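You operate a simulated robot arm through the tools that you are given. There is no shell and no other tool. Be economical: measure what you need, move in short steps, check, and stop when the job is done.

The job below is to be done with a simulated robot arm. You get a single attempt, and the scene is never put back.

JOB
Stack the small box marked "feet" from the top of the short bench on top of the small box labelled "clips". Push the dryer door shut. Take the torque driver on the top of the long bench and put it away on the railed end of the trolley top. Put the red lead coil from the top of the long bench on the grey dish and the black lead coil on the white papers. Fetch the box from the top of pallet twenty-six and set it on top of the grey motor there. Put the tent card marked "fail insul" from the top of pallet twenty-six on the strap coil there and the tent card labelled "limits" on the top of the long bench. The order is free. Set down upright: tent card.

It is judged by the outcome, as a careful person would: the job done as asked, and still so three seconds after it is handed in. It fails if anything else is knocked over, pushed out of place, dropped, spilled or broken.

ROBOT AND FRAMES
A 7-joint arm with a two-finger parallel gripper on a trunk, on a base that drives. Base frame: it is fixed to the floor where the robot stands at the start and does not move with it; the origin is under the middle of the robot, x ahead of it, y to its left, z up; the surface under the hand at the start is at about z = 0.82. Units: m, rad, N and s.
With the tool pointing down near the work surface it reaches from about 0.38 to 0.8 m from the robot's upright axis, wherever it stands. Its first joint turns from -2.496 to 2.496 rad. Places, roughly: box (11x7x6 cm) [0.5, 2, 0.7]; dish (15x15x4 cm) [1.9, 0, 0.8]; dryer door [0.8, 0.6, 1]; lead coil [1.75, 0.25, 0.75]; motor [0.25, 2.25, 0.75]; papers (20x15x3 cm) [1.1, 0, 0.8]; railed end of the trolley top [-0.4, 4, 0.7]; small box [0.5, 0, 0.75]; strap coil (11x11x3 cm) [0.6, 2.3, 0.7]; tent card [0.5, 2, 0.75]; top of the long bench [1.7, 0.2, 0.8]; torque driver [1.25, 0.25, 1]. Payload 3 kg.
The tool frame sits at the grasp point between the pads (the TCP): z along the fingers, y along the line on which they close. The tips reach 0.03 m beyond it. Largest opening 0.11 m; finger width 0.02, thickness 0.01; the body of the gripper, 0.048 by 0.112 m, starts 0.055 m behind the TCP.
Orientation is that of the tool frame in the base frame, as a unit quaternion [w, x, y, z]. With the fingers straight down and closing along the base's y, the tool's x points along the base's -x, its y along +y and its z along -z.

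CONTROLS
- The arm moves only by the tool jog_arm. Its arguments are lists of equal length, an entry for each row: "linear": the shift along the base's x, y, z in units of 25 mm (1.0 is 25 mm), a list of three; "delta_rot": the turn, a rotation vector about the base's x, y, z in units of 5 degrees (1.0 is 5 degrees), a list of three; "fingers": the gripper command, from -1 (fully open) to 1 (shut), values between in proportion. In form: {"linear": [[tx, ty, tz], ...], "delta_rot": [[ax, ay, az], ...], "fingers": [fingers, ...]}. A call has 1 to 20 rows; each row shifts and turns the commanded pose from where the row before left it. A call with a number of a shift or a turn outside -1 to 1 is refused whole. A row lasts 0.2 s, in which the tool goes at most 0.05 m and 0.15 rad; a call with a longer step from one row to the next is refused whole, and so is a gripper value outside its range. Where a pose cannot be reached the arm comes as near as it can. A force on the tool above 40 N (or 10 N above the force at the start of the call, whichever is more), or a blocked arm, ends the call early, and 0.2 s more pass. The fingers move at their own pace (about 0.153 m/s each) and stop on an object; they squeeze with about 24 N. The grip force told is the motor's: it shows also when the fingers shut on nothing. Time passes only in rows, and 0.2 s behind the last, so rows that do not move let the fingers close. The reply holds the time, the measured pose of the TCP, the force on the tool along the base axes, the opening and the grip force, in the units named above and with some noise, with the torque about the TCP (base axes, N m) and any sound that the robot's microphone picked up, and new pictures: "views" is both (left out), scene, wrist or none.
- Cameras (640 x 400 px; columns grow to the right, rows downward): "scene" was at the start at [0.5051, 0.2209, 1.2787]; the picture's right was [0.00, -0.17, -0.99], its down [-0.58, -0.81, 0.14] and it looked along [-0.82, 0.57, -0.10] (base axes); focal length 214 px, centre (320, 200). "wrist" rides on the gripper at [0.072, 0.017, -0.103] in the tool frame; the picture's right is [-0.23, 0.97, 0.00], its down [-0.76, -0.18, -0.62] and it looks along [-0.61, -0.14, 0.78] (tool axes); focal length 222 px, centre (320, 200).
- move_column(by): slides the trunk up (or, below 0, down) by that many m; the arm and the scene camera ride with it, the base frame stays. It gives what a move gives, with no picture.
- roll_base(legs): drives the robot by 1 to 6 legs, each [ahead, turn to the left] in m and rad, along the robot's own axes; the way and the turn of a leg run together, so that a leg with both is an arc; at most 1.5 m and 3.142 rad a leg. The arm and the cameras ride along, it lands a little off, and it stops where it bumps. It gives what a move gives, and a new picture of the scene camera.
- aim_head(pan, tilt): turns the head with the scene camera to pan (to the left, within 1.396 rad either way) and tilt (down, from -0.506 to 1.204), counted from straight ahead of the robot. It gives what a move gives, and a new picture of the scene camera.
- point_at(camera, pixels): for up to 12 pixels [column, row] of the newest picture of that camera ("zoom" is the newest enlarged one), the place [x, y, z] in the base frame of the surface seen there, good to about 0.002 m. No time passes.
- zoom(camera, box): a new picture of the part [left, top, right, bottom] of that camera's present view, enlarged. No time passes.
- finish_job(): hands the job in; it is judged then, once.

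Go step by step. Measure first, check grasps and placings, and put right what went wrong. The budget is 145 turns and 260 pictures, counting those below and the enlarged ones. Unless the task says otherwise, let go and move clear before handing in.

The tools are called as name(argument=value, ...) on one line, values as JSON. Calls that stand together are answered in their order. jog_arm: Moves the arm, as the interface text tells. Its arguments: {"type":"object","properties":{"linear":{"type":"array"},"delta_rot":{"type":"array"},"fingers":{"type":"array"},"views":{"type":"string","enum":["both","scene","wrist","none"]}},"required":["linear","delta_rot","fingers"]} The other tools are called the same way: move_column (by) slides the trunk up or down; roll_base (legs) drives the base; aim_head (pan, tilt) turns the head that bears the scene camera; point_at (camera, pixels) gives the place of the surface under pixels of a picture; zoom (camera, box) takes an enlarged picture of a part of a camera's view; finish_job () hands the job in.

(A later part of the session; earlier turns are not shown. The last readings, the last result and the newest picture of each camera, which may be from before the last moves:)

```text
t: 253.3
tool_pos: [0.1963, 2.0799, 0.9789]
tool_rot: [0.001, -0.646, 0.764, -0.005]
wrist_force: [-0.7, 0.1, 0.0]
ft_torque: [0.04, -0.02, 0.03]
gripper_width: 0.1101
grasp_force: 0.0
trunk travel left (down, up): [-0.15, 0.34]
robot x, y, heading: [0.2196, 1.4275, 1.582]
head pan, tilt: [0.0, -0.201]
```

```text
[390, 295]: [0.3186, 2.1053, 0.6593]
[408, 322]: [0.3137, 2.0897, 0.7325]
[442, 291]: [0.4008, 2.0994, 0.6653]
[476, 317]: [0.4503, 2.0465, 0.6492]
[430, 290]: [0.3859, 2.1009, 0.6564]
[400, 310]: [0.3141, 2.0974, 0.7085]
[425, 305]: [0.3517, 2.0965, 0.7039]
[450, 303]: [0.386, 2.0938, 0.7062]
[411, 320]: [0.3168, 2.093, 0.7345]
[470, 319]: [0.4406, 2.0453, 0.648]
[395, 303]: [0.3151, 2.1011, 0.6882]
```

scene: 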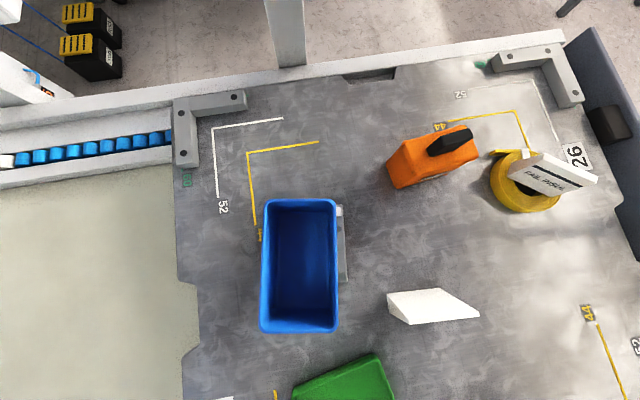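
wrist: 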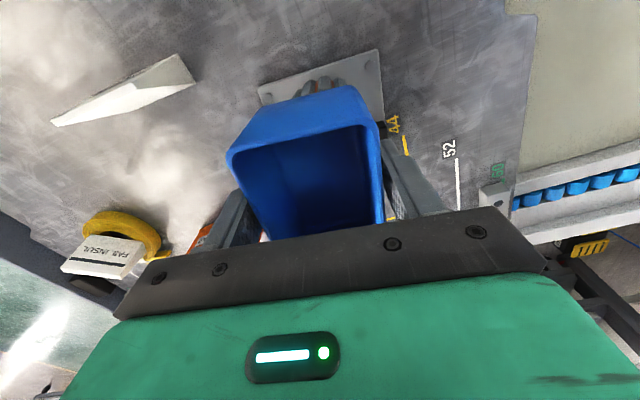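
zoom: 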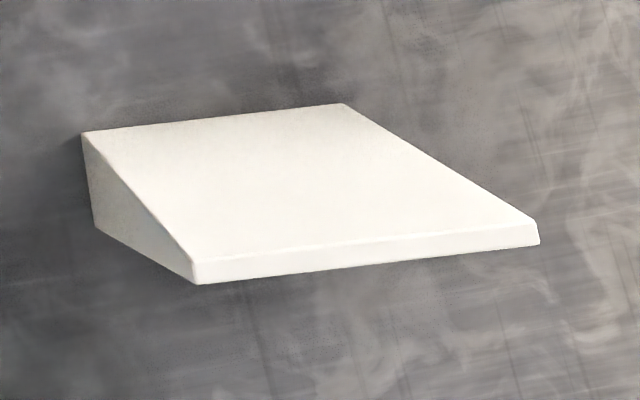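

LIMITS is centred at about (0.3585,2.090), 0.09 m long, yaw -3°. I pan the camera aside and go above it.

aim_head(pan=-1.39, tilt=0)

jog_arm(linear=[[0.928, 0.057, 0], [0.928, 0.057, 0], [0.928, 0.057, 0], [0.928, 0.057, 0], [0.928, 0.057, 0], [0.928, 0.057, 0], [0.928, 0.057, 0], [0, 0, -1], [0, 0, -1], [0, 0, -1], [0, 0, -1], [0, 0, -1], [0, 0, -1], [0, 0, 0]], delta_rot=[[0, 0, 0.186], [0, 0, 0.186], [0, 0, 0.186], [0, 0, 0.186], [0, 0, 0.186], [0, 0, 0.186], [0, 0, 0.186], [0, 0, 0], [0, 0, 0], [0, 0, 0], [0, 0, 0], [0, 0, 0], [0, 0, 0], [0, 0, 0]], fingers=[-1, -1, -1, -1, -1, -1, -1, -1, -1, -1, -1, -1, -1, -1], views="wrist")

```text
t: 254.8
tool_pos: [0.1964, 2.0807, 0.9804]
tool_rot: [0.0, -0.647, 0.763, -0.005]
wrist_force: [0.1, -0.6, 0.5]
ft_torque: [0.01, 0.03, 0.02]
gripper_width: 0.1099
grasp_force: 0.0
trunk travel left (down, up): [-0.15, 0.34]
robot x, y, heading: [0.2182, 1.4293, 1.587]
head pan, tilt: [-1.389, 0.0]
```

scene: 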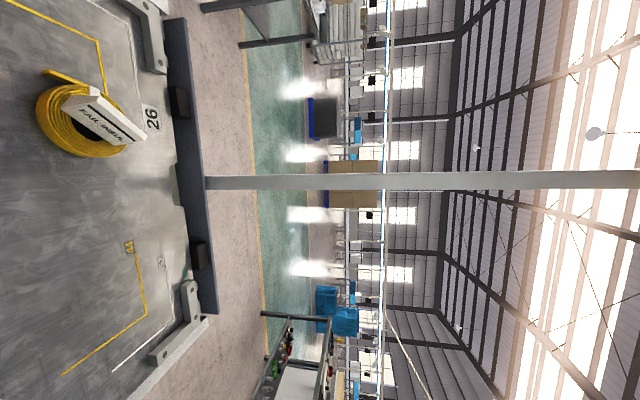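

```text
t: 257.8
tool_pos: [0.36, 2.0891, 0.8304]
tool_rot: [0.0, -0.688, 0.726, -0.004]
wrist_force: [-0.1, 1.0, -1.3]
ft_torque: [0.01, 0.0, 0.01]
gripper_width: 0.1101
grasp_force: 0.1
trunk travel left (down, up): [-0.15, 0.34]
robot x, y, heading: [0.2179, 1.4261, 1.583]
head pan, tilt: [-1.389, 0.0]
```

wrist: 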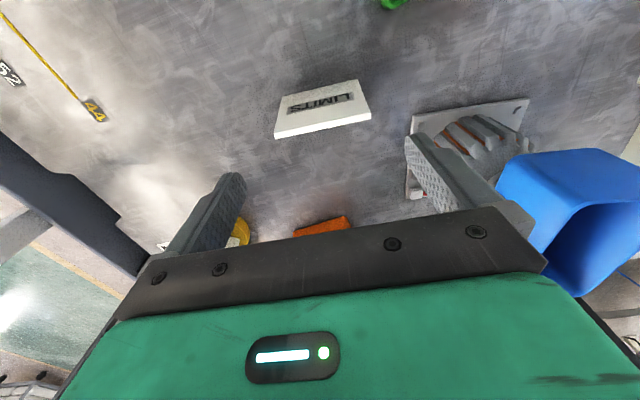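

point_at(camera="wrist", pixels=[[276, 133], [370, 115], [322, 124], [282, 100], [357, 82]])

```text
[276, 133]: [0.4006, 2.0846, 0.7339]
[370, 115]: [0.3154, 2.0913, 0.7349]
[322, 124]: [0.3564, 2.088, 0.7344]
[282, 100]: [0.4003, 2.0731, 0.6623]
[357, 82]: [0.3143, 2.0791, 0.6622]
```

Centre confirmed (0.358,2.0885). I trim, descend to z=0.70, close and lift.

jog_arm(linear=[[-0.08, 0, -1], [0, 0, -1], [0, 0, -1], [0, 0, -1], [0, 0, -1], [0, 0, -0.2], [0, 0, 0], [0, 0, 0], [0, 0, 0]], delta_rot=[[0, 0, -0.24], [0, 0, 0], [0, 0, 0], [0, 0, 0], [0, 0, 0], [0, 0, 0], [0, 0, 0], [0, 0, 0], [0, 0, 0]], fingers=[-1, -1, -1, -1, -1, -1, 1, 1, 1], views="none")

jog_arm(linear=[[0, 0, 1], [0, 0, 1], [0, 0, 1], [0, 0, 1], [0, 0, 1], [0, 0, 1], [0, -1, 1], [0, -1, 1], [0, -1, 1], [0, -1, 1], [-0.3, -1, 1], [-0.3, -1, 0], [-0.3, -1, 0], [-0.3, -1, 0]], delta_rot=[[0, 0, 0], [0, 0, 0], [0, 0, 0], [0, 0, 0], [0, 0, 0], [0, 0, 0], [0, 0, 0], [0, 0, 0], [0, 0, 0], [0, 0, 0], [0, 0, 0], [0, 0, 0], [0, 0, 0], [0, 0, 0]], fingers=[1, 1, 1, 1, 1, 1, 1, 1, 1, 1, 1, 1, 1, 1], views="wrist")

```text
t: 259.8
tool_pos: [0.3574, 2.0896, 0.6999]
tool_rot: [0.0, -0.681, 0.733, -0.004]
wrist_force: [-1.0, 0.3, 0.4]
ft_torque: [-0.03, 0.02, -0.02]
gripper_width: 0.0893
grasp_force: 24.1
trunk travel left (down, up): [-0.15, 0.34]
robot x, y, heading: [0.2184, 1.4326, 1.58]
head pan, tilt: [-1.389, 0.0]
```

```text
t: 262.8
tool_pos: [0.3262, 1.8903, 0.9723]
tool_rot: [0.0, -0.681, 0.732, -0.005]
wrist_force: [0.1, 0.4, -0.2]
ft_torque: [0.01, 0.0, 0.0]
gripper_width: 0.0897
grasp_force: 23.7
trunk travel left (down, up): [-0.15, 0.34]
robot x, y, heading: [0.2154, 1.4306, 1.58]
head pan, tilt: [-1.389, 0.0]
```

wrist: 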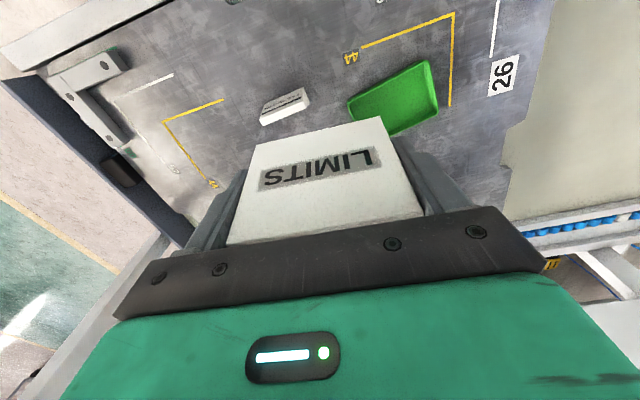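

LIMITS is held. I raise the trunk, back out, and drive to the long bench's left side near x=1.42.

move_column(by=0.3)

roll_base(legs=[[-0.28, 0], [0, -1.58], [1.23, 0], [0, -1.571]])

aim_head(pan=0, tilt=-0.35)

```text
t: 265.8
tool_pos: [0.3273, 1.8887, 1.2734]
tool_rot: [0.0, -0.681, 0.732, -0.005]
wrist_force: [0.8, -0.2, -0.5]
ft_torque: [-0.02, -0.02, -0.01]
gripper_width: 0.0896
grasp_force: 23.8
trunk travel left (down, up): [-0.45, 0.04]
robot x, y, heading: [0.216, 1.4296, 1.584]
head pan, tilt: [-1.389, 0.0]
```

```text
t: 281.5
tool_pos: [1.346, 0.6949, 1.273]
tool_rot: [-0.004, 0.736, 0.677, 0.0]
wrist_force: [0.4, -0.5, -0.9]
ft_torque: [-0.01, -0.01, 0.01]
gripper_width: 0.0896
grasp_force: 23.5
trunk travel left (down, up): [-0.45, 0.04]
robot x, y, heading: [1.5147, 1.1565, -1.568]
head pan, tilt: [-1.389, 0.0]
```

scene: 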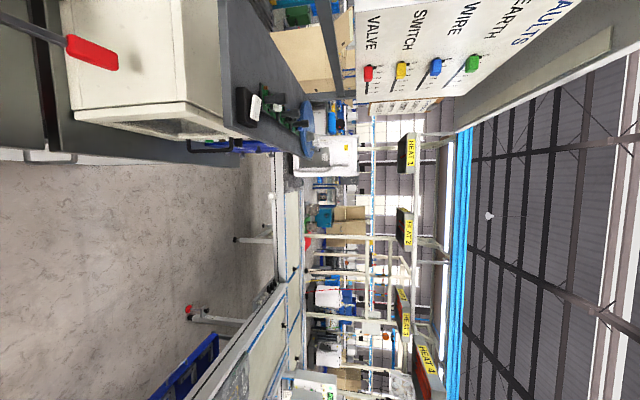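

```text
t: 283.0
tool_pos: [1.3461, 0.6953, 1.2723]
tool_rot: [-0.004, 0.736, 0.677, -0.001]
wrist_force: [0.7, -0.7, -0.3]
ft_torque: [-0.01, -0.02, -0.02]
gripper_width: 0.0895
grasp_force: 23.9
trunk travel left (down, up): [-0.45, 0.04]
robot x, y, heading: [1.513, 1.1535, -1.563]
head pan, tilt: [0.0, -0.351]
```

scene: 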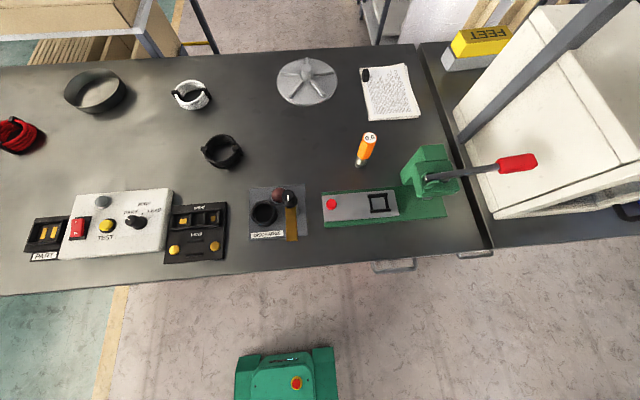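

A fine view: papers (390,92), driver (365,148), black coil (222,150), ring-like dish (97,92), red coil (18,133). I zoom to identify the dish and driver, and measure.

zoom(camera="scene", box=[0, 50, 240, 200])

zoom(camera="scene", box=[230, 40, 450, 260])

point_at(camera="scene", pixels=[[222, 150], [206, 152], [240, 152], [97, 100], [375, 75], [368, 112], [410, 90], [420, 115], [368, 138], [358, 165], [250, 120], [320, 150]])

```text
2.67 times, centred on (120, 125) of scene
```

zoom: 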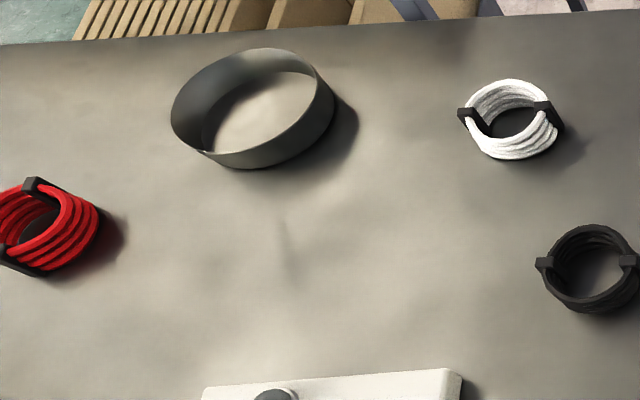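

```text
1.82 times, centred on (340, 150) of scene
```

zoom: 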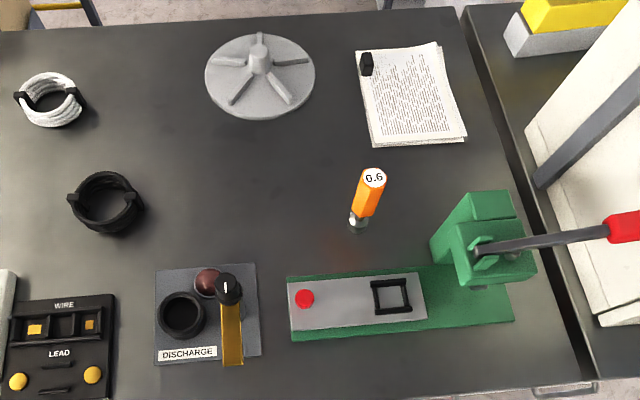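

```text
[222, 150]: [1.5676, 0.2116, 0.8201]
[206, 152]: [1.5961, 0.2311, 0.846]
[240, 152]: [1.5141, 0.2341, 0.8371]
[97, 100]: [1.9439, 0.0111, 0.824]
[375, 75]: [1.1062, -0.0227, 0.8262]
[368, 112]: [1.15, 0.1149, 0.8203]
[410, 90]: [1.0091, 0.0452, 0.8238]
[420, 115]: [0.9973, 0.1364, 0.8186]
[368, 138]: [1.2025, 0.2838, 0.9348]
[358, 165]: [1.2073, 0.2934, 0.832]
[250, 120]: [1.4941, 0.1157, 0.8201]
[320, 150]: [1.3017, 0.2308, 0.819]
```

The dish is the dark-grey ring-walled one at (1.94,0.0); the driver stands upright at (1.205,0.29). I move up to the bench at about (1.42,0.73).

roll_base(legs=[[0, -0.22], [0.43, 0], [0, 0.22]])

move_column(by=-0.2)

aim_head(pan=0, tilt=0.1)

```text
t: 286.9
tool_pos: [1.1694, 0.3339, 1.2746]
tool_rot: [-0.004, 0.803, 0.596, 0.001]
wrist_force: [0.4, 0.3, -0.4]
ft_torque: [0.01, 0.0, 0.0]
gripper_width: 0.0893
grasp_force: 24.1
trunk travel left (down, up): [-0.45, 0.04]
robot x, y, heading: [1.4281, 0.7469, -1.773]
head pan, tilt: [0.0, -0.351]
stopped in leg 3: the robot was blocked; the commanded pose is now the measured one
```

scene: 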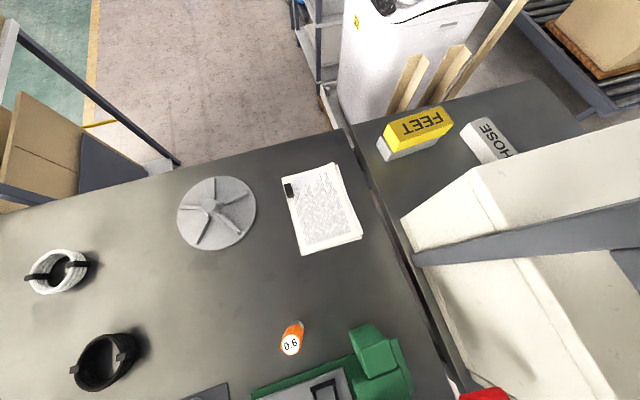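

```text
t: 289.0
tool_pos: [1.1685, 0.3331, 1.0742]
tool_rot: [-0.004, 0.803, 0.596, 0.001]
wrist_force: [-0.3, 0.3, 0.0]
ft_torque: [0.03, -0.01, 0.05]
gripper_width: 0.0894
grasp_force: 24.2
trunk travel left (down, up): [-0.25, 0.24]
robot x, y, heading: [1.4276, 0.7445, -1.773]
head pan, tilt: [0.0, -0.351]
```

```text
t: 289.9
tool_pos: [1.1682, 0.3337, 1.0742]
tool_rot: [-0.003, 0.803, 0.595, 0.0]
wrist_force: [0.4, 0.8, 0.0]
ft_torque: [0.01, 0.01, 0.0]
gripper_width: 0.0893
grasp_force: 23.7
trunk travel left (down, up): [-0.25, 0.24]
robot x, y, heading: [1.4276, 0.7467, -1.775]
head pan, tilt: [0.0, 0.099]
```

scene: 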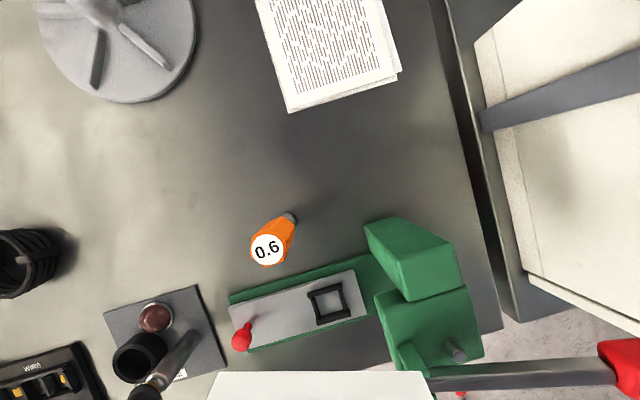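

The base touched something on the last turn, but stands fine at (1.43,0.745); the driver still stands. I place LIMITS at a free spot near (1.42,0.15).

aim_head(pan=1.39, tilt=0)

jog_arm(linear=[[0.916, -0.669, 0], [0.916, -0.669, 0], [0.916, -0.669, 0], [0.916, -0.669, 0], [0.916, -0.669, 0], [0.916, -0.669, 0], [0.916, -0.669, 0], [0.916, -0.669, 0], [0.916, -0.669, 0], [0.916, -0.669, 0], [0.916, -0.669, 0], [0, 0, -1], [0, 0, -1], [0, 0, -1], [0, 0, -1], [0, 0, -1], [0, 0, -1], [0, 0, -1], [0, 0, 0]], delta_rot=[[0, 0, 0], [0, 0, 0], [0, 0, 0], [0, 0, 0], [0, 0, 0], [0, 0, 0], [0, 0, 0], [0, 0, 0], [0, 0, 0], [0, 0, 0], [0, 0, 0], [0, 0, 0], [0, 0, 0], [0, 0, 0], [0, 0, 0], [0, 0, 0], [0, 0, 0], [0, 0, 0], [0, 0, 0]], fingers=[1, 1, 1, 1, 1, 1, 1, 1, 1, 1, 1, 1, 1, 1, 1, 1, 1, 1, 1], views="wrist")

```text
t: 291.5
tool_pos: [1.169, 0.3335, 1.0752]
tool_rot: [-0.003, 0.803, 0.596, 0.0]
wrist_force: [0.7, -0.6, -0.2]
ft_torque: [0.03, -0.02, -0.03]
gripper_width: 0.0894
grasp_force: 24.0
trunk travel left (down, up): [-0.25, 0.24]
robot x, y, heading: [1.4296, 0.7479, -1.78]
head pan, tilt: [1.389, 0.0]
```

scene: 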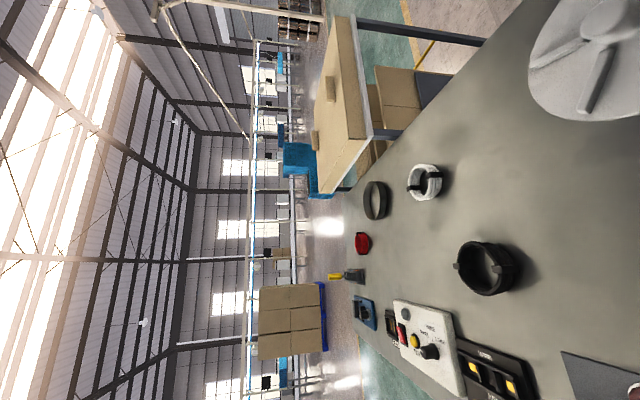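

```text
t: 295.5
tool_pos: [1.42, 0.1499, 0.9008]
tool_rot: [-0.004, 0.804, 0.595, 0.0]
wrist_force: [0.3, 0.5, -0.5]
ft_torque: [-0.01, 0.0, 0.02]
gripper_width: 0.0895
grasp_force: 24.0
trunk travel left (down, up): [-0.25, 0.24]
robot x, y, heading: [1.4251, 0.7495, -1.778]
head pan, tilt: [1.389, 0.0]
```

wrist: 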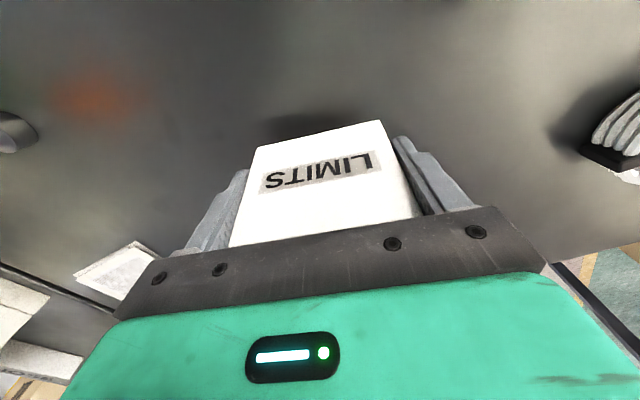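

Free spot beneath. I lower to contact and release.

jog_arm(linear=[[0, 0, -0.7], [0, 0, -0.4], [0, 0, -0.1], [0, 0, 0], [0, 0, 0], [0, 0, 0], [0, 0, 0], [0, 0, 0.5], [0, 0, 1], [0, 0, 1], [0, 0, 1], [0, 0, 1]], delta_rot=[[0, 0, 0], [0, 0, 0], [0, 0, 0], [0, 0, 0], [0, 0, 0], [0, 0, 0], [0, 0, 0], [0, 0, 0], [0, 0, 0], [0, 0, 0], [0, 0, 0], [0, 0, 0]], fingers=[1, 1, 1, 1, 0.2, -0.6, -1, -1, -1, -1, -1, -1], views="wrist")

aim_head(pan=0.3, tilt=0.3)

```text
t: 298.1
tool_pos: [1.42, 0.1501, 0.9796]
tool_rot: [-0.005, 0.803, 0.595, -0.001]
wrist_force: [0.1, -0.1, 0.2]
ft_torque: [0.01, -0.02, -0.01]
gripper_width: 0.1099
grasp_force: 0.0
trunk travel left (down, up): [-0.25, 0.24]
robot x, y, heading: [1.4268, 0.7456, -1.774]
head pan, tilt: [1.389, 0.0]
```

wrist: 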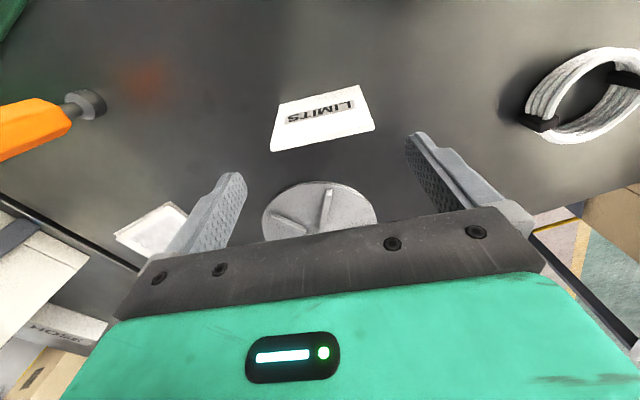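

```text
t: 299.4
tool_pos: [1.4207, 0.1501, 0.9799]
tool_rot: [-0.004, 0.803, 0.596, 0.0]
wrist_force: [-0.2, -0.3, 0.3]
ft_torque: [-0.02, 0.02, 0.0]
gripper_width: 0.11
grasp_force: 0.1
trunk travel left (down, up): [-0.25, 0.24]
robot x, y, heading: [1.4296, 0.7472, -1.77]
head pan, tilt: [0.3, 0.3]
```

scene: 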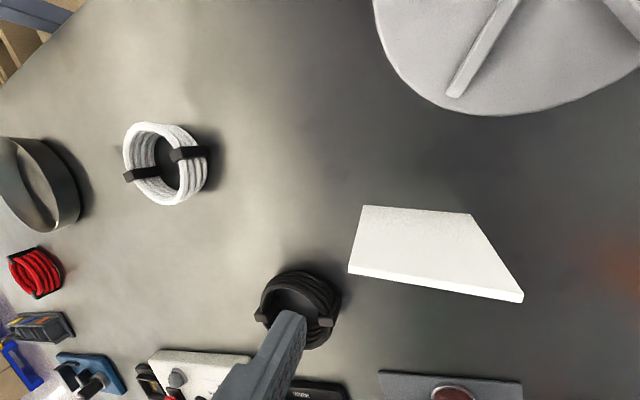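

LIMITS stands upright. Now the black coil: I rise and move toward it to get a clear top view.

jog_arm(linear=[[0, 0, 1], [0, 0, 1], [0, 0, 1], [0.5, 1, 0], [0.5, 1, 0], [0.5, 1, 0], [0.5, 1, 0], [0.5, 0.8, 0], [0.5, 0.8, 0]], delta_rot=[[0, 0, 0], [0, 0, 0], [0, 0, 0], [0, 0, 0], [0, 0, 0], [0, 0, 0], [0, 0, 0], [0, 0, 0], [0, 0, 0]], fingers=[-1, -1, -1, -1, -1, -1, -1, -1, -1], views="none")

aim_head(pan=0.2, tilt=-0.05)

zoom(camera="scene", box=[200, 80, 420, 260])

```text
t: 301.4
tool_pos: [1.4965, 0.2912, 1.0581]
tool_rot: [-0.006, 0.803, 0.596, 0.0]
wrist_force: [1.0, -1.4, 0.6]
ft_torque: [0.06, 0.0, -0.02]
gripper_width: 0.1101
grasp_force: 0.1
trunk travel left (down, up): [-0.25, 0.24]
robot x, y, heading: [1.4308, 0.7476, -1.775]
head pan, tilt: [0.3, 0.3]
```

```text
t: 302.2
tool_pos: [1.4966, 0.2906, 1.0582]
tool_rot: [-0.004, 0.804, 0.595, 0.0]
wrist_force: [0.5, 0.3, -1.0]
ft_torque: [0.0, -0.01, 0.0]
gripper_width: 0.11
grasp_force: 0.2
trunk travel left (down, up): [-0.25, 0.24]
robot x, y, heading: [1.4244, 0.7423, -1.774]
head pan, tilt: [0.201, -0.051]
```

scene: 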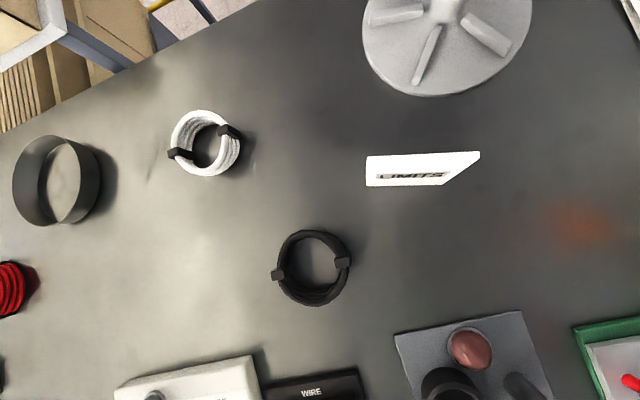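

```text
2.22 times, centred on (310, 170) of scene
```

zoom: 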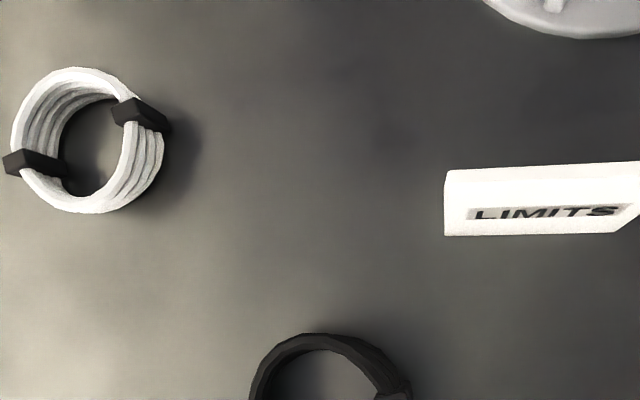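

point_at(camera="scene", pixels=[[313, 234], [313, 301], [278, 275], [343, 262], [290, 243], [338, 290], [312, 270], [284, 262], [346, 245], [327, 235], [300, 297], [313, 295]])

zoom(camera="scene", box=[260, 215, 370, 320])

```text
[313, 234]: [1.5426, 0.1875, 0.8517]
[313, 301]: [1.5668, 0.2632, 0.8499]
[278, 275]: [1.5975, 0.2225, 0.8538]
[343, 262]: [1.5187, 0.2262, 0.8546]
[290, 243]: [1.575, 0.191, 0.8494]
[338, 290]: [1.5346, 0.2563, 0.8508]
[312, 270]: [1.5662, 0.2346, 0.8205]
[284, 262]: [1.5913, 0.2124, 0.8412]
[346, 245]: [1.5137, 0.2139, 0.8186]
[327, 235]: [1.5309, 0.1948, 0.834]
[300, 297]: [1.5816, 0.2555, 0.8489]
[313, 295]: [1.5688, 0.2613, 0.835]
```

```text
3.81 times, centred on (315, 268) of scene
```

zoom: 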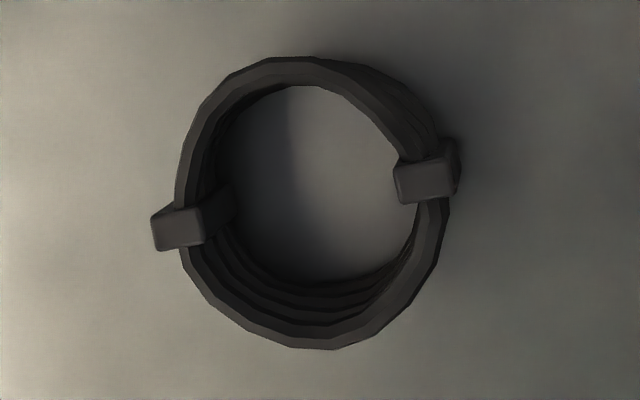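

Coil centre is (1.557,0.2255), top z=0.851, ties on the x axis. I'll grip across its diameter at 130°, first checking the nearest box edge.

point_at(camera="scene", pixels=[[355, 372], [300, 378], [400, 340], [470, 318]])

aim_head(pan=1.39, tilt=0)

jog_arm(linear=[[0.5, -0.5, -0.5], [0.5, -0.5, -0.5], [0.5, -0.5, -0.5], [0.5, -0.5, -0.5], [0.42, -0.6, -0.5], [0, 0, -0.7], [0, 0, -0.5]], delta_rot=[[0, 0, -1], [0, 0, -1], [0, 0, -1], [0, 0, -1], [0, 0, -1], [0, 0, -1], [0, 0, -0.6]], fingers=[-1, -1, -1, -1, -1, -1, -1], views="wrist")

```text
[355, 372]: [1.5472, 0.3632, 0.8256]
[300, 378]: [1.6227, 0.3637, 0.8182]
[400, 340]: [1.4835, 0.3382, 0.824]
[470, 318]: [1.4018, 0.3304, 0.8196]
```

```text
t: 303.6
tool_pos: [1.4969, 0.2912, 1.0578]
tool_rot: [-0.004, 0.804, 0.595, 0.0]
wrist_force: [-0.6, 0.0, -0.4]
ft_torque: [0.03, 0.01, 0.02]
gripper_width: 0.1102
grasp_force: 0.0
trunk travel left (down, up): [-0.25, 0.24]
robot x, y, heading: [1.4266, 0.7487, -1.775]
head pan, tilt: [1.389, 0.0]
```

scene: 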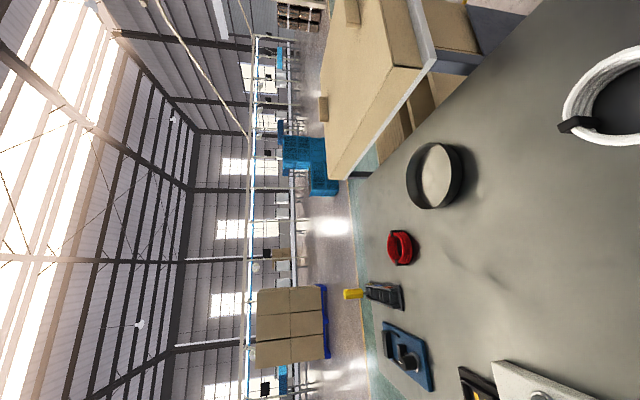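

```text
t: 305.2
tool_pos: [1.5559, 0.2258, 0.9645]
tool_rot: [-0.004, 0.94, 0.342, 0.001]
wrist_force: [-0.2, 0.1, 0.5]
ft_torque: [-0.04, -0.05, 0.02]
gripper_width: 0.1099
grasp_force: 0.2
trunk travel left (down, up): [-0.25, 0.24]
robot x, y, heading: [1.428, 0.7465, -1.768]
head pan, tilt: [1.389, 0.0]
```

wrist: 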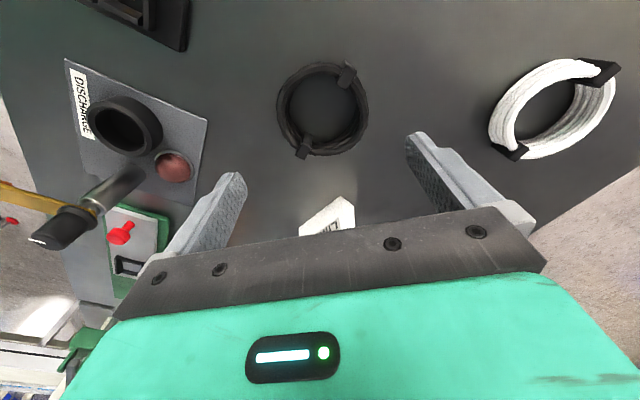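

The ties lie across the closing line, as wanted. I verify the ring's edges before descending.

point_at(camera="wrist", pixels=[[280, 112], [365, 105], [305, 147], [345, 74], [322, 110]])

```text
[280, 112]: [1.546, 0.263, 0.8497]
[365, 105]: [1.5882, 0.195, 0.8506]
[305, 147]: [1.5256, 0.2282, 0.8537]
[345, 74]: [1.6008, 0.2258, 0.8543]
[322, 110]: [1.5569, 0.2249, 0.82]
```

jog_arm(linear=[[0.2, -0.05, -1], [0, 0, -1], [0, 0, -1], [0, 0, -1], [0, 0, -0.45], [0, 0, 0], [0, 0, 0], [0, 0, 0]], delta_rot=[[0, 0, 0], [0, 0, 0], [0, 0, 0], [0, 0, 0], [0, 0, 0], [0, 0, 0], [0, 0, 0], [0, 0, 0]], fingers=[-1, -1, -1, -1, -1, 1, 1, 1], views="none")

jog_arm(linear=[[0, 0, 1], [0, 0, 1], [0, 0, 1], [0, 0, 1], [0, 0, 1], [0, 0, 1], [0, 0, 1], [0, 0, 1]], delta_rot=[[0, 0, 0], [0, 0, 0], [0, 0, 0], [0, 0, 0], [0, 0, 0], [0, 0, 0], [0, 0, 0], [0, 0, 0]], fingers=[1, 1, 1, 1, 1, 1, 1, 1], views="wrist")

```text
t: 307.0
tool_pos: [1.562, 0.2243, 0.854]
tool_rot: [-0.004, 0.939, 0.343, 0.001]
wrist_force: [-3.2, 1.4, 10.8]
ft_torque: [0.54, 0.27, 0.19]
gripper_width: 0.0982
grasp_force: 24.1
trunk travel left (down, up): [-0.25, 0.24]
robot x, y, heading: [1.4283, 0.7478, -1.772]
head pan, tilt: [1.389, 0.0]
```

```text
t: 308.8
tool_pos: [1.5607, 0.2232, 1.0538]
tool_rot: [-0.004, 0.939, 0.343, 0.001]
wrist_force: [0.1, -0.2, -1.3]
ft_torque: [-0.01, -0.04, 0.03]
gripper_width: 0.0977
grasp_force: 23.7
trunk travel left (down, up): [-0.25, 0.24]
robot x, y, heading: [1.426, 0.7502, -1.776]
head pan, tilt: [1.389, 0.0]
```

wrist: 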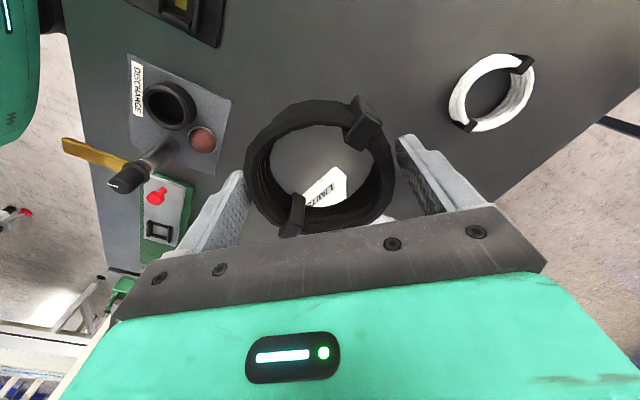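

The black coil is held. I carry it toward the papers and look for a good spot.

jog_arm(linear=[[-1, 0, 0], [-1, 0, 0], [-1, 0, 0], [-1, 0, 0], [-1, 0, 0], [-1, 0, 0], [-1, 0, 0], [-1, 0, 0], [-1, 0, 0], [-1, 0, 0], [-1, -0.5, 0], [-1, -0.5, 0], [-1, -0.5, 0]], delta_rot=[[0, 0, 0], [0, 0, 0], [0, 0, 0], [0, 0, 0], [0, 0, 0], [0, 0, 0], [0, 0, 0], [0, 0, 0], [0, 0, 0], [0, 0, 0], [0, 0, 0], [0, 0, 0], [0, 0, 0]], fingers=[1, 1, 1, 1, 1, 1, 1, 1, 1, 1, 1, 1, 1], views="none")

aim_head(pan=0.0, tilt=-0.1)

```text
t: 311.6
tool_pos: [1.2368, 0.1862, 1.0547]
tool_rot: [-0.005, 0.939, 0.343, 0.002]
wrist_force: [0.4, 0.3, -1.5]
ft_torque: [-0.04, 0.05, 0.01]
gripper_width: 0.0977
grasp_force: 23.5
trunk travel left (down, up): [-0.25, 0.24]
robot x, y, heading: [1.4306, 0.7461, -1.777]
head pan, tilt: [1.389, 0.0]
```

```text
t: 313.1
tool_pos: [1.2352, 0.1865, 1.0542]
tool_rot: [-0.004, 0.939, 0.343, 0.001]
wrist_force: [-0.3, -0.1, -1.9]
ft_torque: [-0.04, -0.05, -0.04]
gripper_width: 0.0977
grasp_force: 24.5
trunk travel left (down, up): [-0.25, 0.24]
robot x, y, heading: [1.4319, 0.7486, -1.771]
head pan, tilt: [0.0, -0.099]
```

scene: 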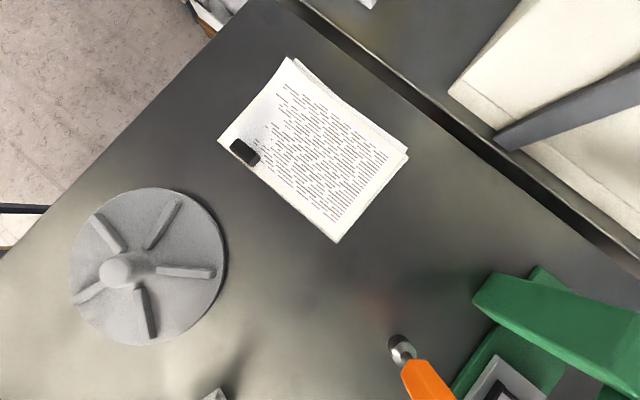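

point_at(camera="scene", pixels=[[335, 238], [404, 158], [292, 62], [222, 140], [315, 150], [330, 170], [345, 185], [245, 152], [400, 350], [425, 385], [420, 395], [402, 342]])

aim_head(pan=1.39, tilt=0)

```text
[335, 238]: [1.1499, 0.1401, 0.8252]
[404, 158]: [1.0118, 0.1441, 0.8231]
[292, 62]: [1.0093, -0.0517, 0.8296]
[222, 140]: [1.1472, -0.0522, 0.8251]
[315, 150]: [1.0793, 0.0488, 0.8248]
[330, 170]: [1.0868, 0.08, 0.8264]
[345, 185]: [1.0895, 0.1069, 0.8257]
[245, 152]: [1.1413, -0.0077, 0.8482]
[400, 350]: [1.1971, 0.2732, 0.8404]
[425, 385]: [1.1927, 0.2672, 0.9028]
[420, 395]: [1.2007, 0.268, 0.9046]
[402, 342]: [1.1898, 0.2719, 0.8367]
```

```text
t: 314.7
tool_pos: [1.2364, 0.1855, 1.0549]
tool_rot: [-0.004, 0.939, 0.344, 0.001]
wrist_force: [0.0, 0.9, -2.5]
ft_torque: [0.04, -0.02, 0.03]
gripper_width: 0.098
grasp_force: 24.5
trunk travel left (down, up): [-0.25, 0.24]
robot x, y, heading: [1.4262, 0.7499, -1.774]
head pan, tilt: [1.389, 0.0]
```

scene: 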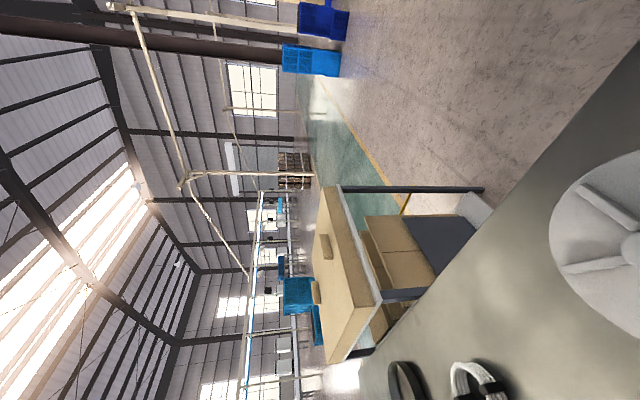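

Papers span x 1.01–1.15, y -0.05–0.14, top 0.825. I place the coil at about (1.08,0.06).

jog_arm(linear=[[-0.894, -0.717, 0], [-0.894, -0.717, 0], [-0.894, -0.717, 0], [-0.894, -0.717, 0], [-0.894, -0.717, 0], [-0.894, -0.717, 0], [-0.894, -0.717, 0], [0, 0, -1], [0, 0, -1], [0, 0, -1], [0, 0, -1], [0, 0, -1], [0, 0, -1], [0, 0, -1], [0, 0, -0.4], [0, 0, 0]], delta_rot=[[0, 0, 0], [0, 0, 0], [0, 0, 0], [0, 0, 0], [0, 0, 0], [0, 0, 0], [0, 0, 0], [0, 0, 0], [0, 0, 0], [0, 0, 0], [0, 0, 0], [0, 0, 0], [0, 0, 0], [0, 0, 0], [0, 0, 0], [0, 0, 0]], fingers=[1, 1, 1, 1, 1, 1, 1, 1, 1, 1, 1, 1, 1, 1, 1, 1], views="wrist")

```text
t: 318.1
tool_pos: [1.1042, 0.0885, 0.8601]
tool_rot: [-0.004, 0.939, 0.343, 0.001]
wrist_force: [-0.1, 0.3, -1.0]
ft_torque: [-0.01, 0.02, -0.03]
gripper_width: 0.0976
grasp_force: 24.2
out of reach, approached as far as the arm can: row 6, 7
trunk travel left (down, up): [-0.25, 0.24]
robot x, y, heading: [1.4256, 0.7471, -1.774]
head pan, tilt: [1.389, 0.0]
```

wrist: 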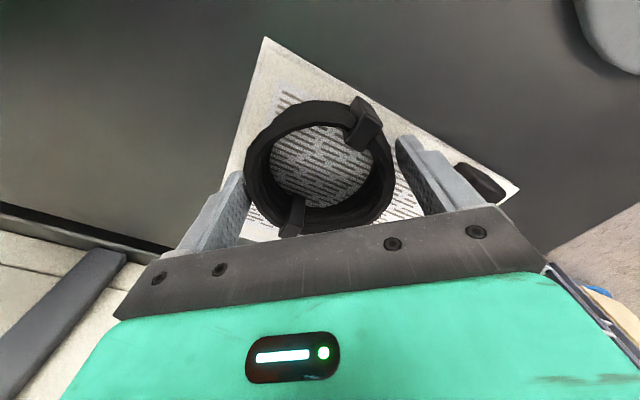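

The coil is fully over the papers but near a corner. I try to nudge it further in before setting down.

jog_arm(linear=[[0, 0, 0.4], [-0.5, -0.3, 0], [-0.3, -0.3, 0], [0, 0, 0]], delta_rot=[[0, 0, 0], [0, 0, 0], [0, 0, 0], [0, 0, 0]], fingers=[1, 1, 1, 1], views="none")

```text
t: 319.1
tool_pos: [1.0848, 0.0756, 0.8696]
tool_rot: [-0.006, 0.939, 0.344, 0.001]
wrist_force: [0.1, -0.7, -1.4]
ft_torque: [-0.01, 0.01, 0.02]
gripper_width: 0.0977
grasp_force: 24.0
trunk travel left (down, up): [-0.25, 0.24]
robot x, y, heading: [1.4246, 0.7507, -1.774]
head pan, tilt: [1.389, 0.0]
```

Now at (1.085,0.076), well inside the papers. I lower, release, and rise.

jog_arm(linear=[[0, 0, -0.3], [0, 0, -0.1], [0, 0, 0], [0, 0, 0], [0, 0, 0], [0, 0, 0.5], [0, 0, 1], [0, 0, 1], [0, 0, 1], [0, 0.5, 1], [0, 0.5, 1]], delta_rot=[[0, 0, 0], [0, 0, 0], [0, 0, 0], [0, 0, 0], [0, 0, 0], [0, 0, 0], [0, 0, 0], [0, 0, 0], [0, 0, 0], [0, 0, 0], [0, 0, 0]], fingers=[1, 1, 1, -1, -1, -1, -1, -1, -1, -1, -1], views="wrist")

```text
t: 321.5
tool_pos: [1.086, 0.0991, 0.9982]
tool_rot: [-0.006, 0.939, 0.344, 0.001]
wrist_force: [-0.5, -0.8, -0.8]
ft_torque: [0.02, -0.02, 0.02]
gripper_width: 0.1101
grasp_force: 0.0
trunk travel left (down, up): [-0.25, 0.24]
robot x, y, heading: [1.43, 0.7464, -1.774]
head pan, tilt: [1.389, 0.0]
```

wrist: 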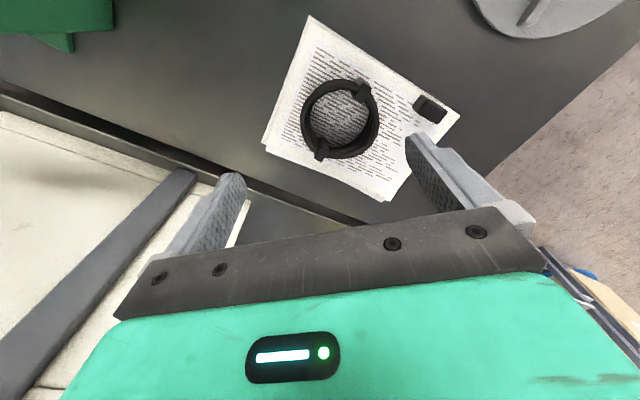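

The black coil lies on the papers. Next the red coil: I retract and lift the hand, then drive along the bench to x≈2.05.

jog_arm(linear=[[0, 0, 1], [0, 0, 1], [0, 0, 1], [0, 0, 1], [1, 0.8, 1], [1, 0.8, 1], [1, 0.8, 0], [1, 0.8, 0], [1, 0.8, 0], [1, 0.8, 0], [1, 0.8, 0], [1, 0.8, 0], [1, 0.8, 0]], delta_rot=[[0, 0, 0], [0, 0, 0], [0, 0, 0], [0, 0, 0], [0, 0, 0.8], [0, 0, 0.8], [0, 0, 0.8], [0, 0, 0.8], [0, 0, 0.8], [0, 0, 0.8], [0, 0, 0.8], [0, 0, 0.8], [0, 0, 0.8]], fingers=[-1, -1, -1, -1, -1, -1, -1, -1, -1, -1, -1, -1, -1], views="none")

roll_base(legs=[[-0.27, 0], [0, 1.774], [0.57, 0], [0, -1.571], [0.24, 0]])

aim_head(pan=0.0, tilt=-0.2)

```text
t: 324.3
tool_pos: [1.3111, 0.2804, 1.1008]
tool_rot: [-0.004, 0.787, 0.617, 0.0]
wrist_force: [0.4, -0.7, -1.0]
ft_torque: [0.05, -0.03, 0.03]
gripper_width: 0.1097
grasp_force: 0.0
out of reach, approached as far as the arm can: row 3, 4
trunk travel left (down, up): [-0.25, 0.24]
robot x, y, heading: [1.4252, 0.7499, -1.775]
head pan, tilt: [1.389, 0.0]
```

```text
t: 339.1
tool_pos: [2.0719, 0.3291, 1.0994]
tool_rot: [-0.005, 0.71, 0.705, 0.0]
wrist_force: [-0.2, 0.0, -0.1]
ft_torque: [-0.03, -0.06, -0.04]
gripper_width: 0.11
grasp_force: 0.0
trunk travel left (down, up): [-0.25, 0.24]
robot x, y, heading: [2.0858, 0.8108, -1.543]
head pan, tilt: [1.389, 0.0]
```

scene: 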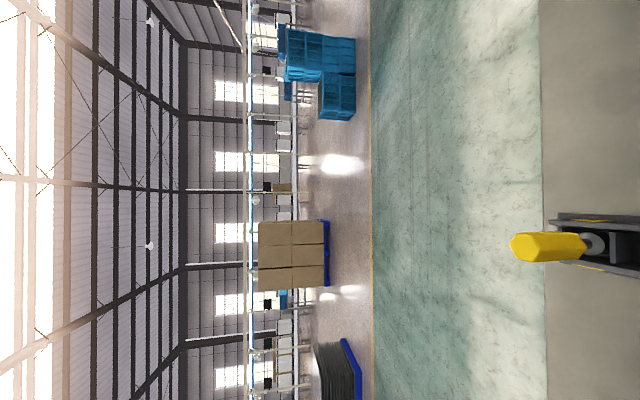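

```text
t: 340.6
tool_pos: [2.0728, 0.3289, 1.101]
tool_rot: [-0.004, 0.709, 0.705, 0.0]
wrist_force: [0.1, -0.2, -0.9]
ft_torque: [-0.05, 0.02, -0.03]
gripper_width: 0.1099
grasp_force: 0.1
trunk travel left (down, up): [-0.25, 0.24]
robot x, y, heading: [2.0847, 0.8108, -1.547]
head pan, tilt: [0.0, -0.201]
```

scene: 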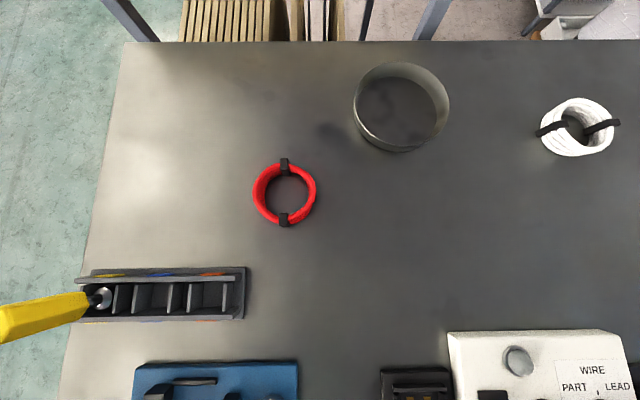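

Red coil at (284,194) with ties north/south in the picture; dish at (402,107). I measure both.

point_at(camera="scene", pixels=[[256, 194], [312, 194], [284, 163], [284, 221], [285, 195], [357, 105], [446, 105], [402, 68], [402, 147], [400, 112], [266, 175], [302, 215]])

roll_base(legs=[[0.08, 0]])

```text
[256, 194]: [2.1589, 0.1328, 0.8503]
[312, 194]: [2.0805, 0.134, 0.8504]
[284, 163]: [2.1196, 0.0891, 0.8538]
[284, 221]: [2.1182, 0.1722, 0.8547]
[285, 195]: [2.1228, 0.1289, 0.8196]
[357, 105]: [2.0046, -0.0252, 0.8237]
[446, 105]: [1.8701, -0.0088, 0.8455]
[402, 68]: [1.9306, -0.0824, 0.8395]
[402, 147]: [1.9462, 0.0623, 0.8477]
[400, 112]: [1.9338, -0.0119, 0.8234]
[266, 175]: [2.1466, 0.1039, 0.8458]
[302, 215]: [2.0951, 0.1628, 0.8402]
```

```text
t: 341.6
tool_pos: [2.075, 0.2477, 1.1008]
tool_rot: [-0.005, 0.711, 0.704, -0.001]
wrist_force: [0.4, -0.7, 0.2]
ft_torque: [-0.02, -0.04, 0.0]
gripper_width: 0.1102
grasp_force: 0.0
trunk travel left (down, up): [-0.25, 0.24]
robot x, y, heading: [2.0888, 0.7288, -1.54]
head pan, tilt: [0.0, -0.201]
```

scene: 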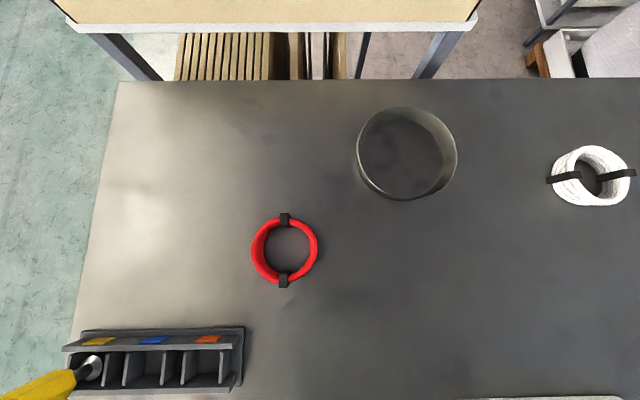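

Red coil centre (2.1195,0.131), ties along y, so closing along x suits. The dish centre is (1.943,-0.01), floor 0.8235. I go down on the coil.

aim_head(pan=-1.39, tilt=0)

jog_arm(linear=[[0.36, -0.93, 0], [0.36, -0.93, 0], [0.36, -0.93, 0], [0.36, -0.93, 0], [0.36, -0.93, -1], [0, 0, -1], [0, 0, -1], [0, 0, -1], [0, 0, -1], [0, 0, 0]], delta_rot=[[0, 0, 0], [0, 0, 0], [0, 0, 0], [0, 0, 0], [0, 0, 0], [0, 0, 0], [0, 0, 0], [0, 0, 0], [0, 0, 0], [0, 0, 0]], fingers=[-1, -1, -1, -1, -1, -1, -1, -1, -1, -1], views="wrist")

```text
t: 343.2
tool_pos: [2.0749, 0.2485, 1.1011]
tool_rot: [-0.004, 0.71, 0.704, -0.001]
wrist_force: [0.0, -0.1, 0.6]
ft_torque: [0.0, 0.04, 0.01]
gripper_width: 0.11
grasp_force: 0.2
trunk travel left (down, up): [-0.25, 0.24]
robot x, y, heading: [2.0863, 0.7291, -1.539]
head pan, tilt: [-1.389, 0.0]
```

scene: 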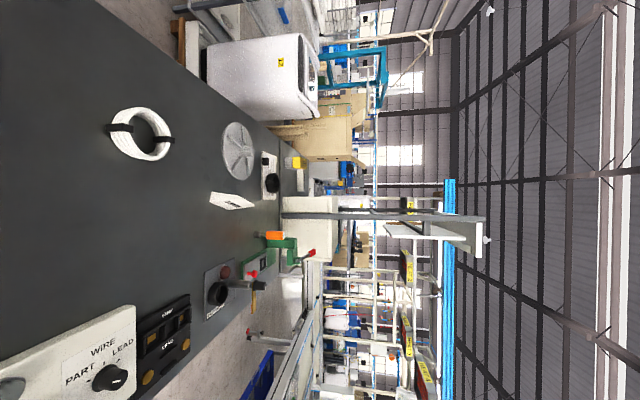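

```text
t: 345.4
tool_pos: [2.119, 0.132, 0.976]
tool_rot: [-0.005, 0.71, 0.704, 0.0]
wrist_force: [0.4, -0.4, 0.6]
ft_torque: [-0.02, 0.0, 0.02]
gripper_width: 0.11
grasp_force: 0.0
trunk travel left (down, up): [-0.25, 0.24]
robot x, y, heading: [2.0867, 0.7284, -1.545]
head pan, tilt: [-1.389, 0.0]
```

wrist: 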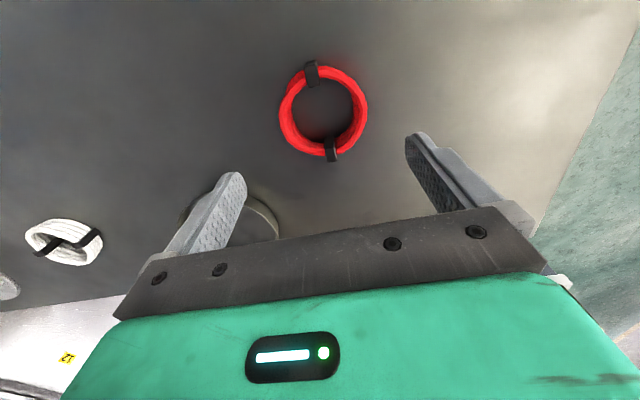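

Aligned with the red coil at (323,110). I descend, close, and lift.

jog_arm(linear=[[0, 0, -1], [0, 0, -1], [0, 0, -1], [0, 0, -1], [0, 0, -0.9], [0, 0, 0], [0, 0, 0], [0, 0, 0]], delta_rot=[[0, 0, 0], [0, 0, 0], [0, 0, 0], [0, 0, 0], [0, 0, 0], [0, 0, 0], [0, 0, 0], [0, 0, 0]], fingers=[-1, -1, -1, -1, -1, 1, 1, 1], views="none")

jog_arm(linear=[[0, 0, 1], [0, 0, 1], [0, 0, 1], [0, 0, 1], [0, 0, 1], [0, 0, 0]], delta_rot=[[0, 0, 0], [0, 0, 0], [0, 0, 0], [0, 0, 0], [0, 0, 0], [0, 0, 0]], fingers=[1, 1, 1, 1, 1, 1], views="wrist")

```text
t: 347.2
tool_pos: [2.1213, 0.1317, 0.8537]
tool_rot: [-0.004, 0.71, 0.704, -0.001]
wrist_force: [6.6, -0.6, 5.4]
ft_torque: [0.18, -0.42, -0.2]
gripper_width: 0.0978
grasp_force: 23.9
trunk travel left (down, up): [-0.25, 0.24]
robot x, y, heading: [2.0897, 0.7284, -1.545]
head pan, tilt: [-1.389, 0.0]
```

```text
t: 348.6
tool_pos: [2.1185, 0.1333, 0.9786]
tool_rot: [-0.004, 0.71, 0.704, 0.0]
wrist_force: [0.9, 0.1, -1.5]
ft_torque: [0.0, 0.03, -0.02]
gripper_width: 0.0978
grasp_force: 23.9
trunk travel left (down, up): [-0.25, 0.24]
robot x, y, heading: [2.0879, 0.7302, -1.542]
head pan, tilt: [-1.389, 0.0]
```

wrist: 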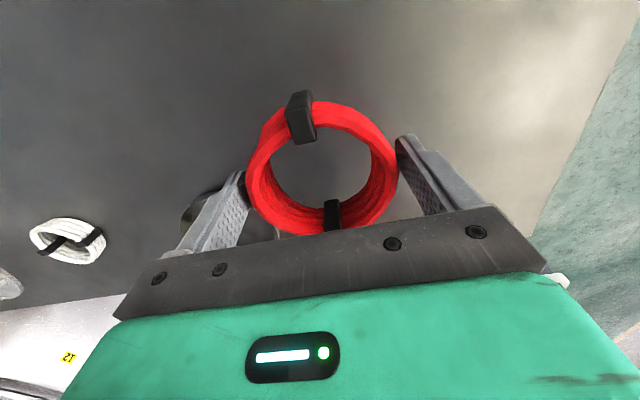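

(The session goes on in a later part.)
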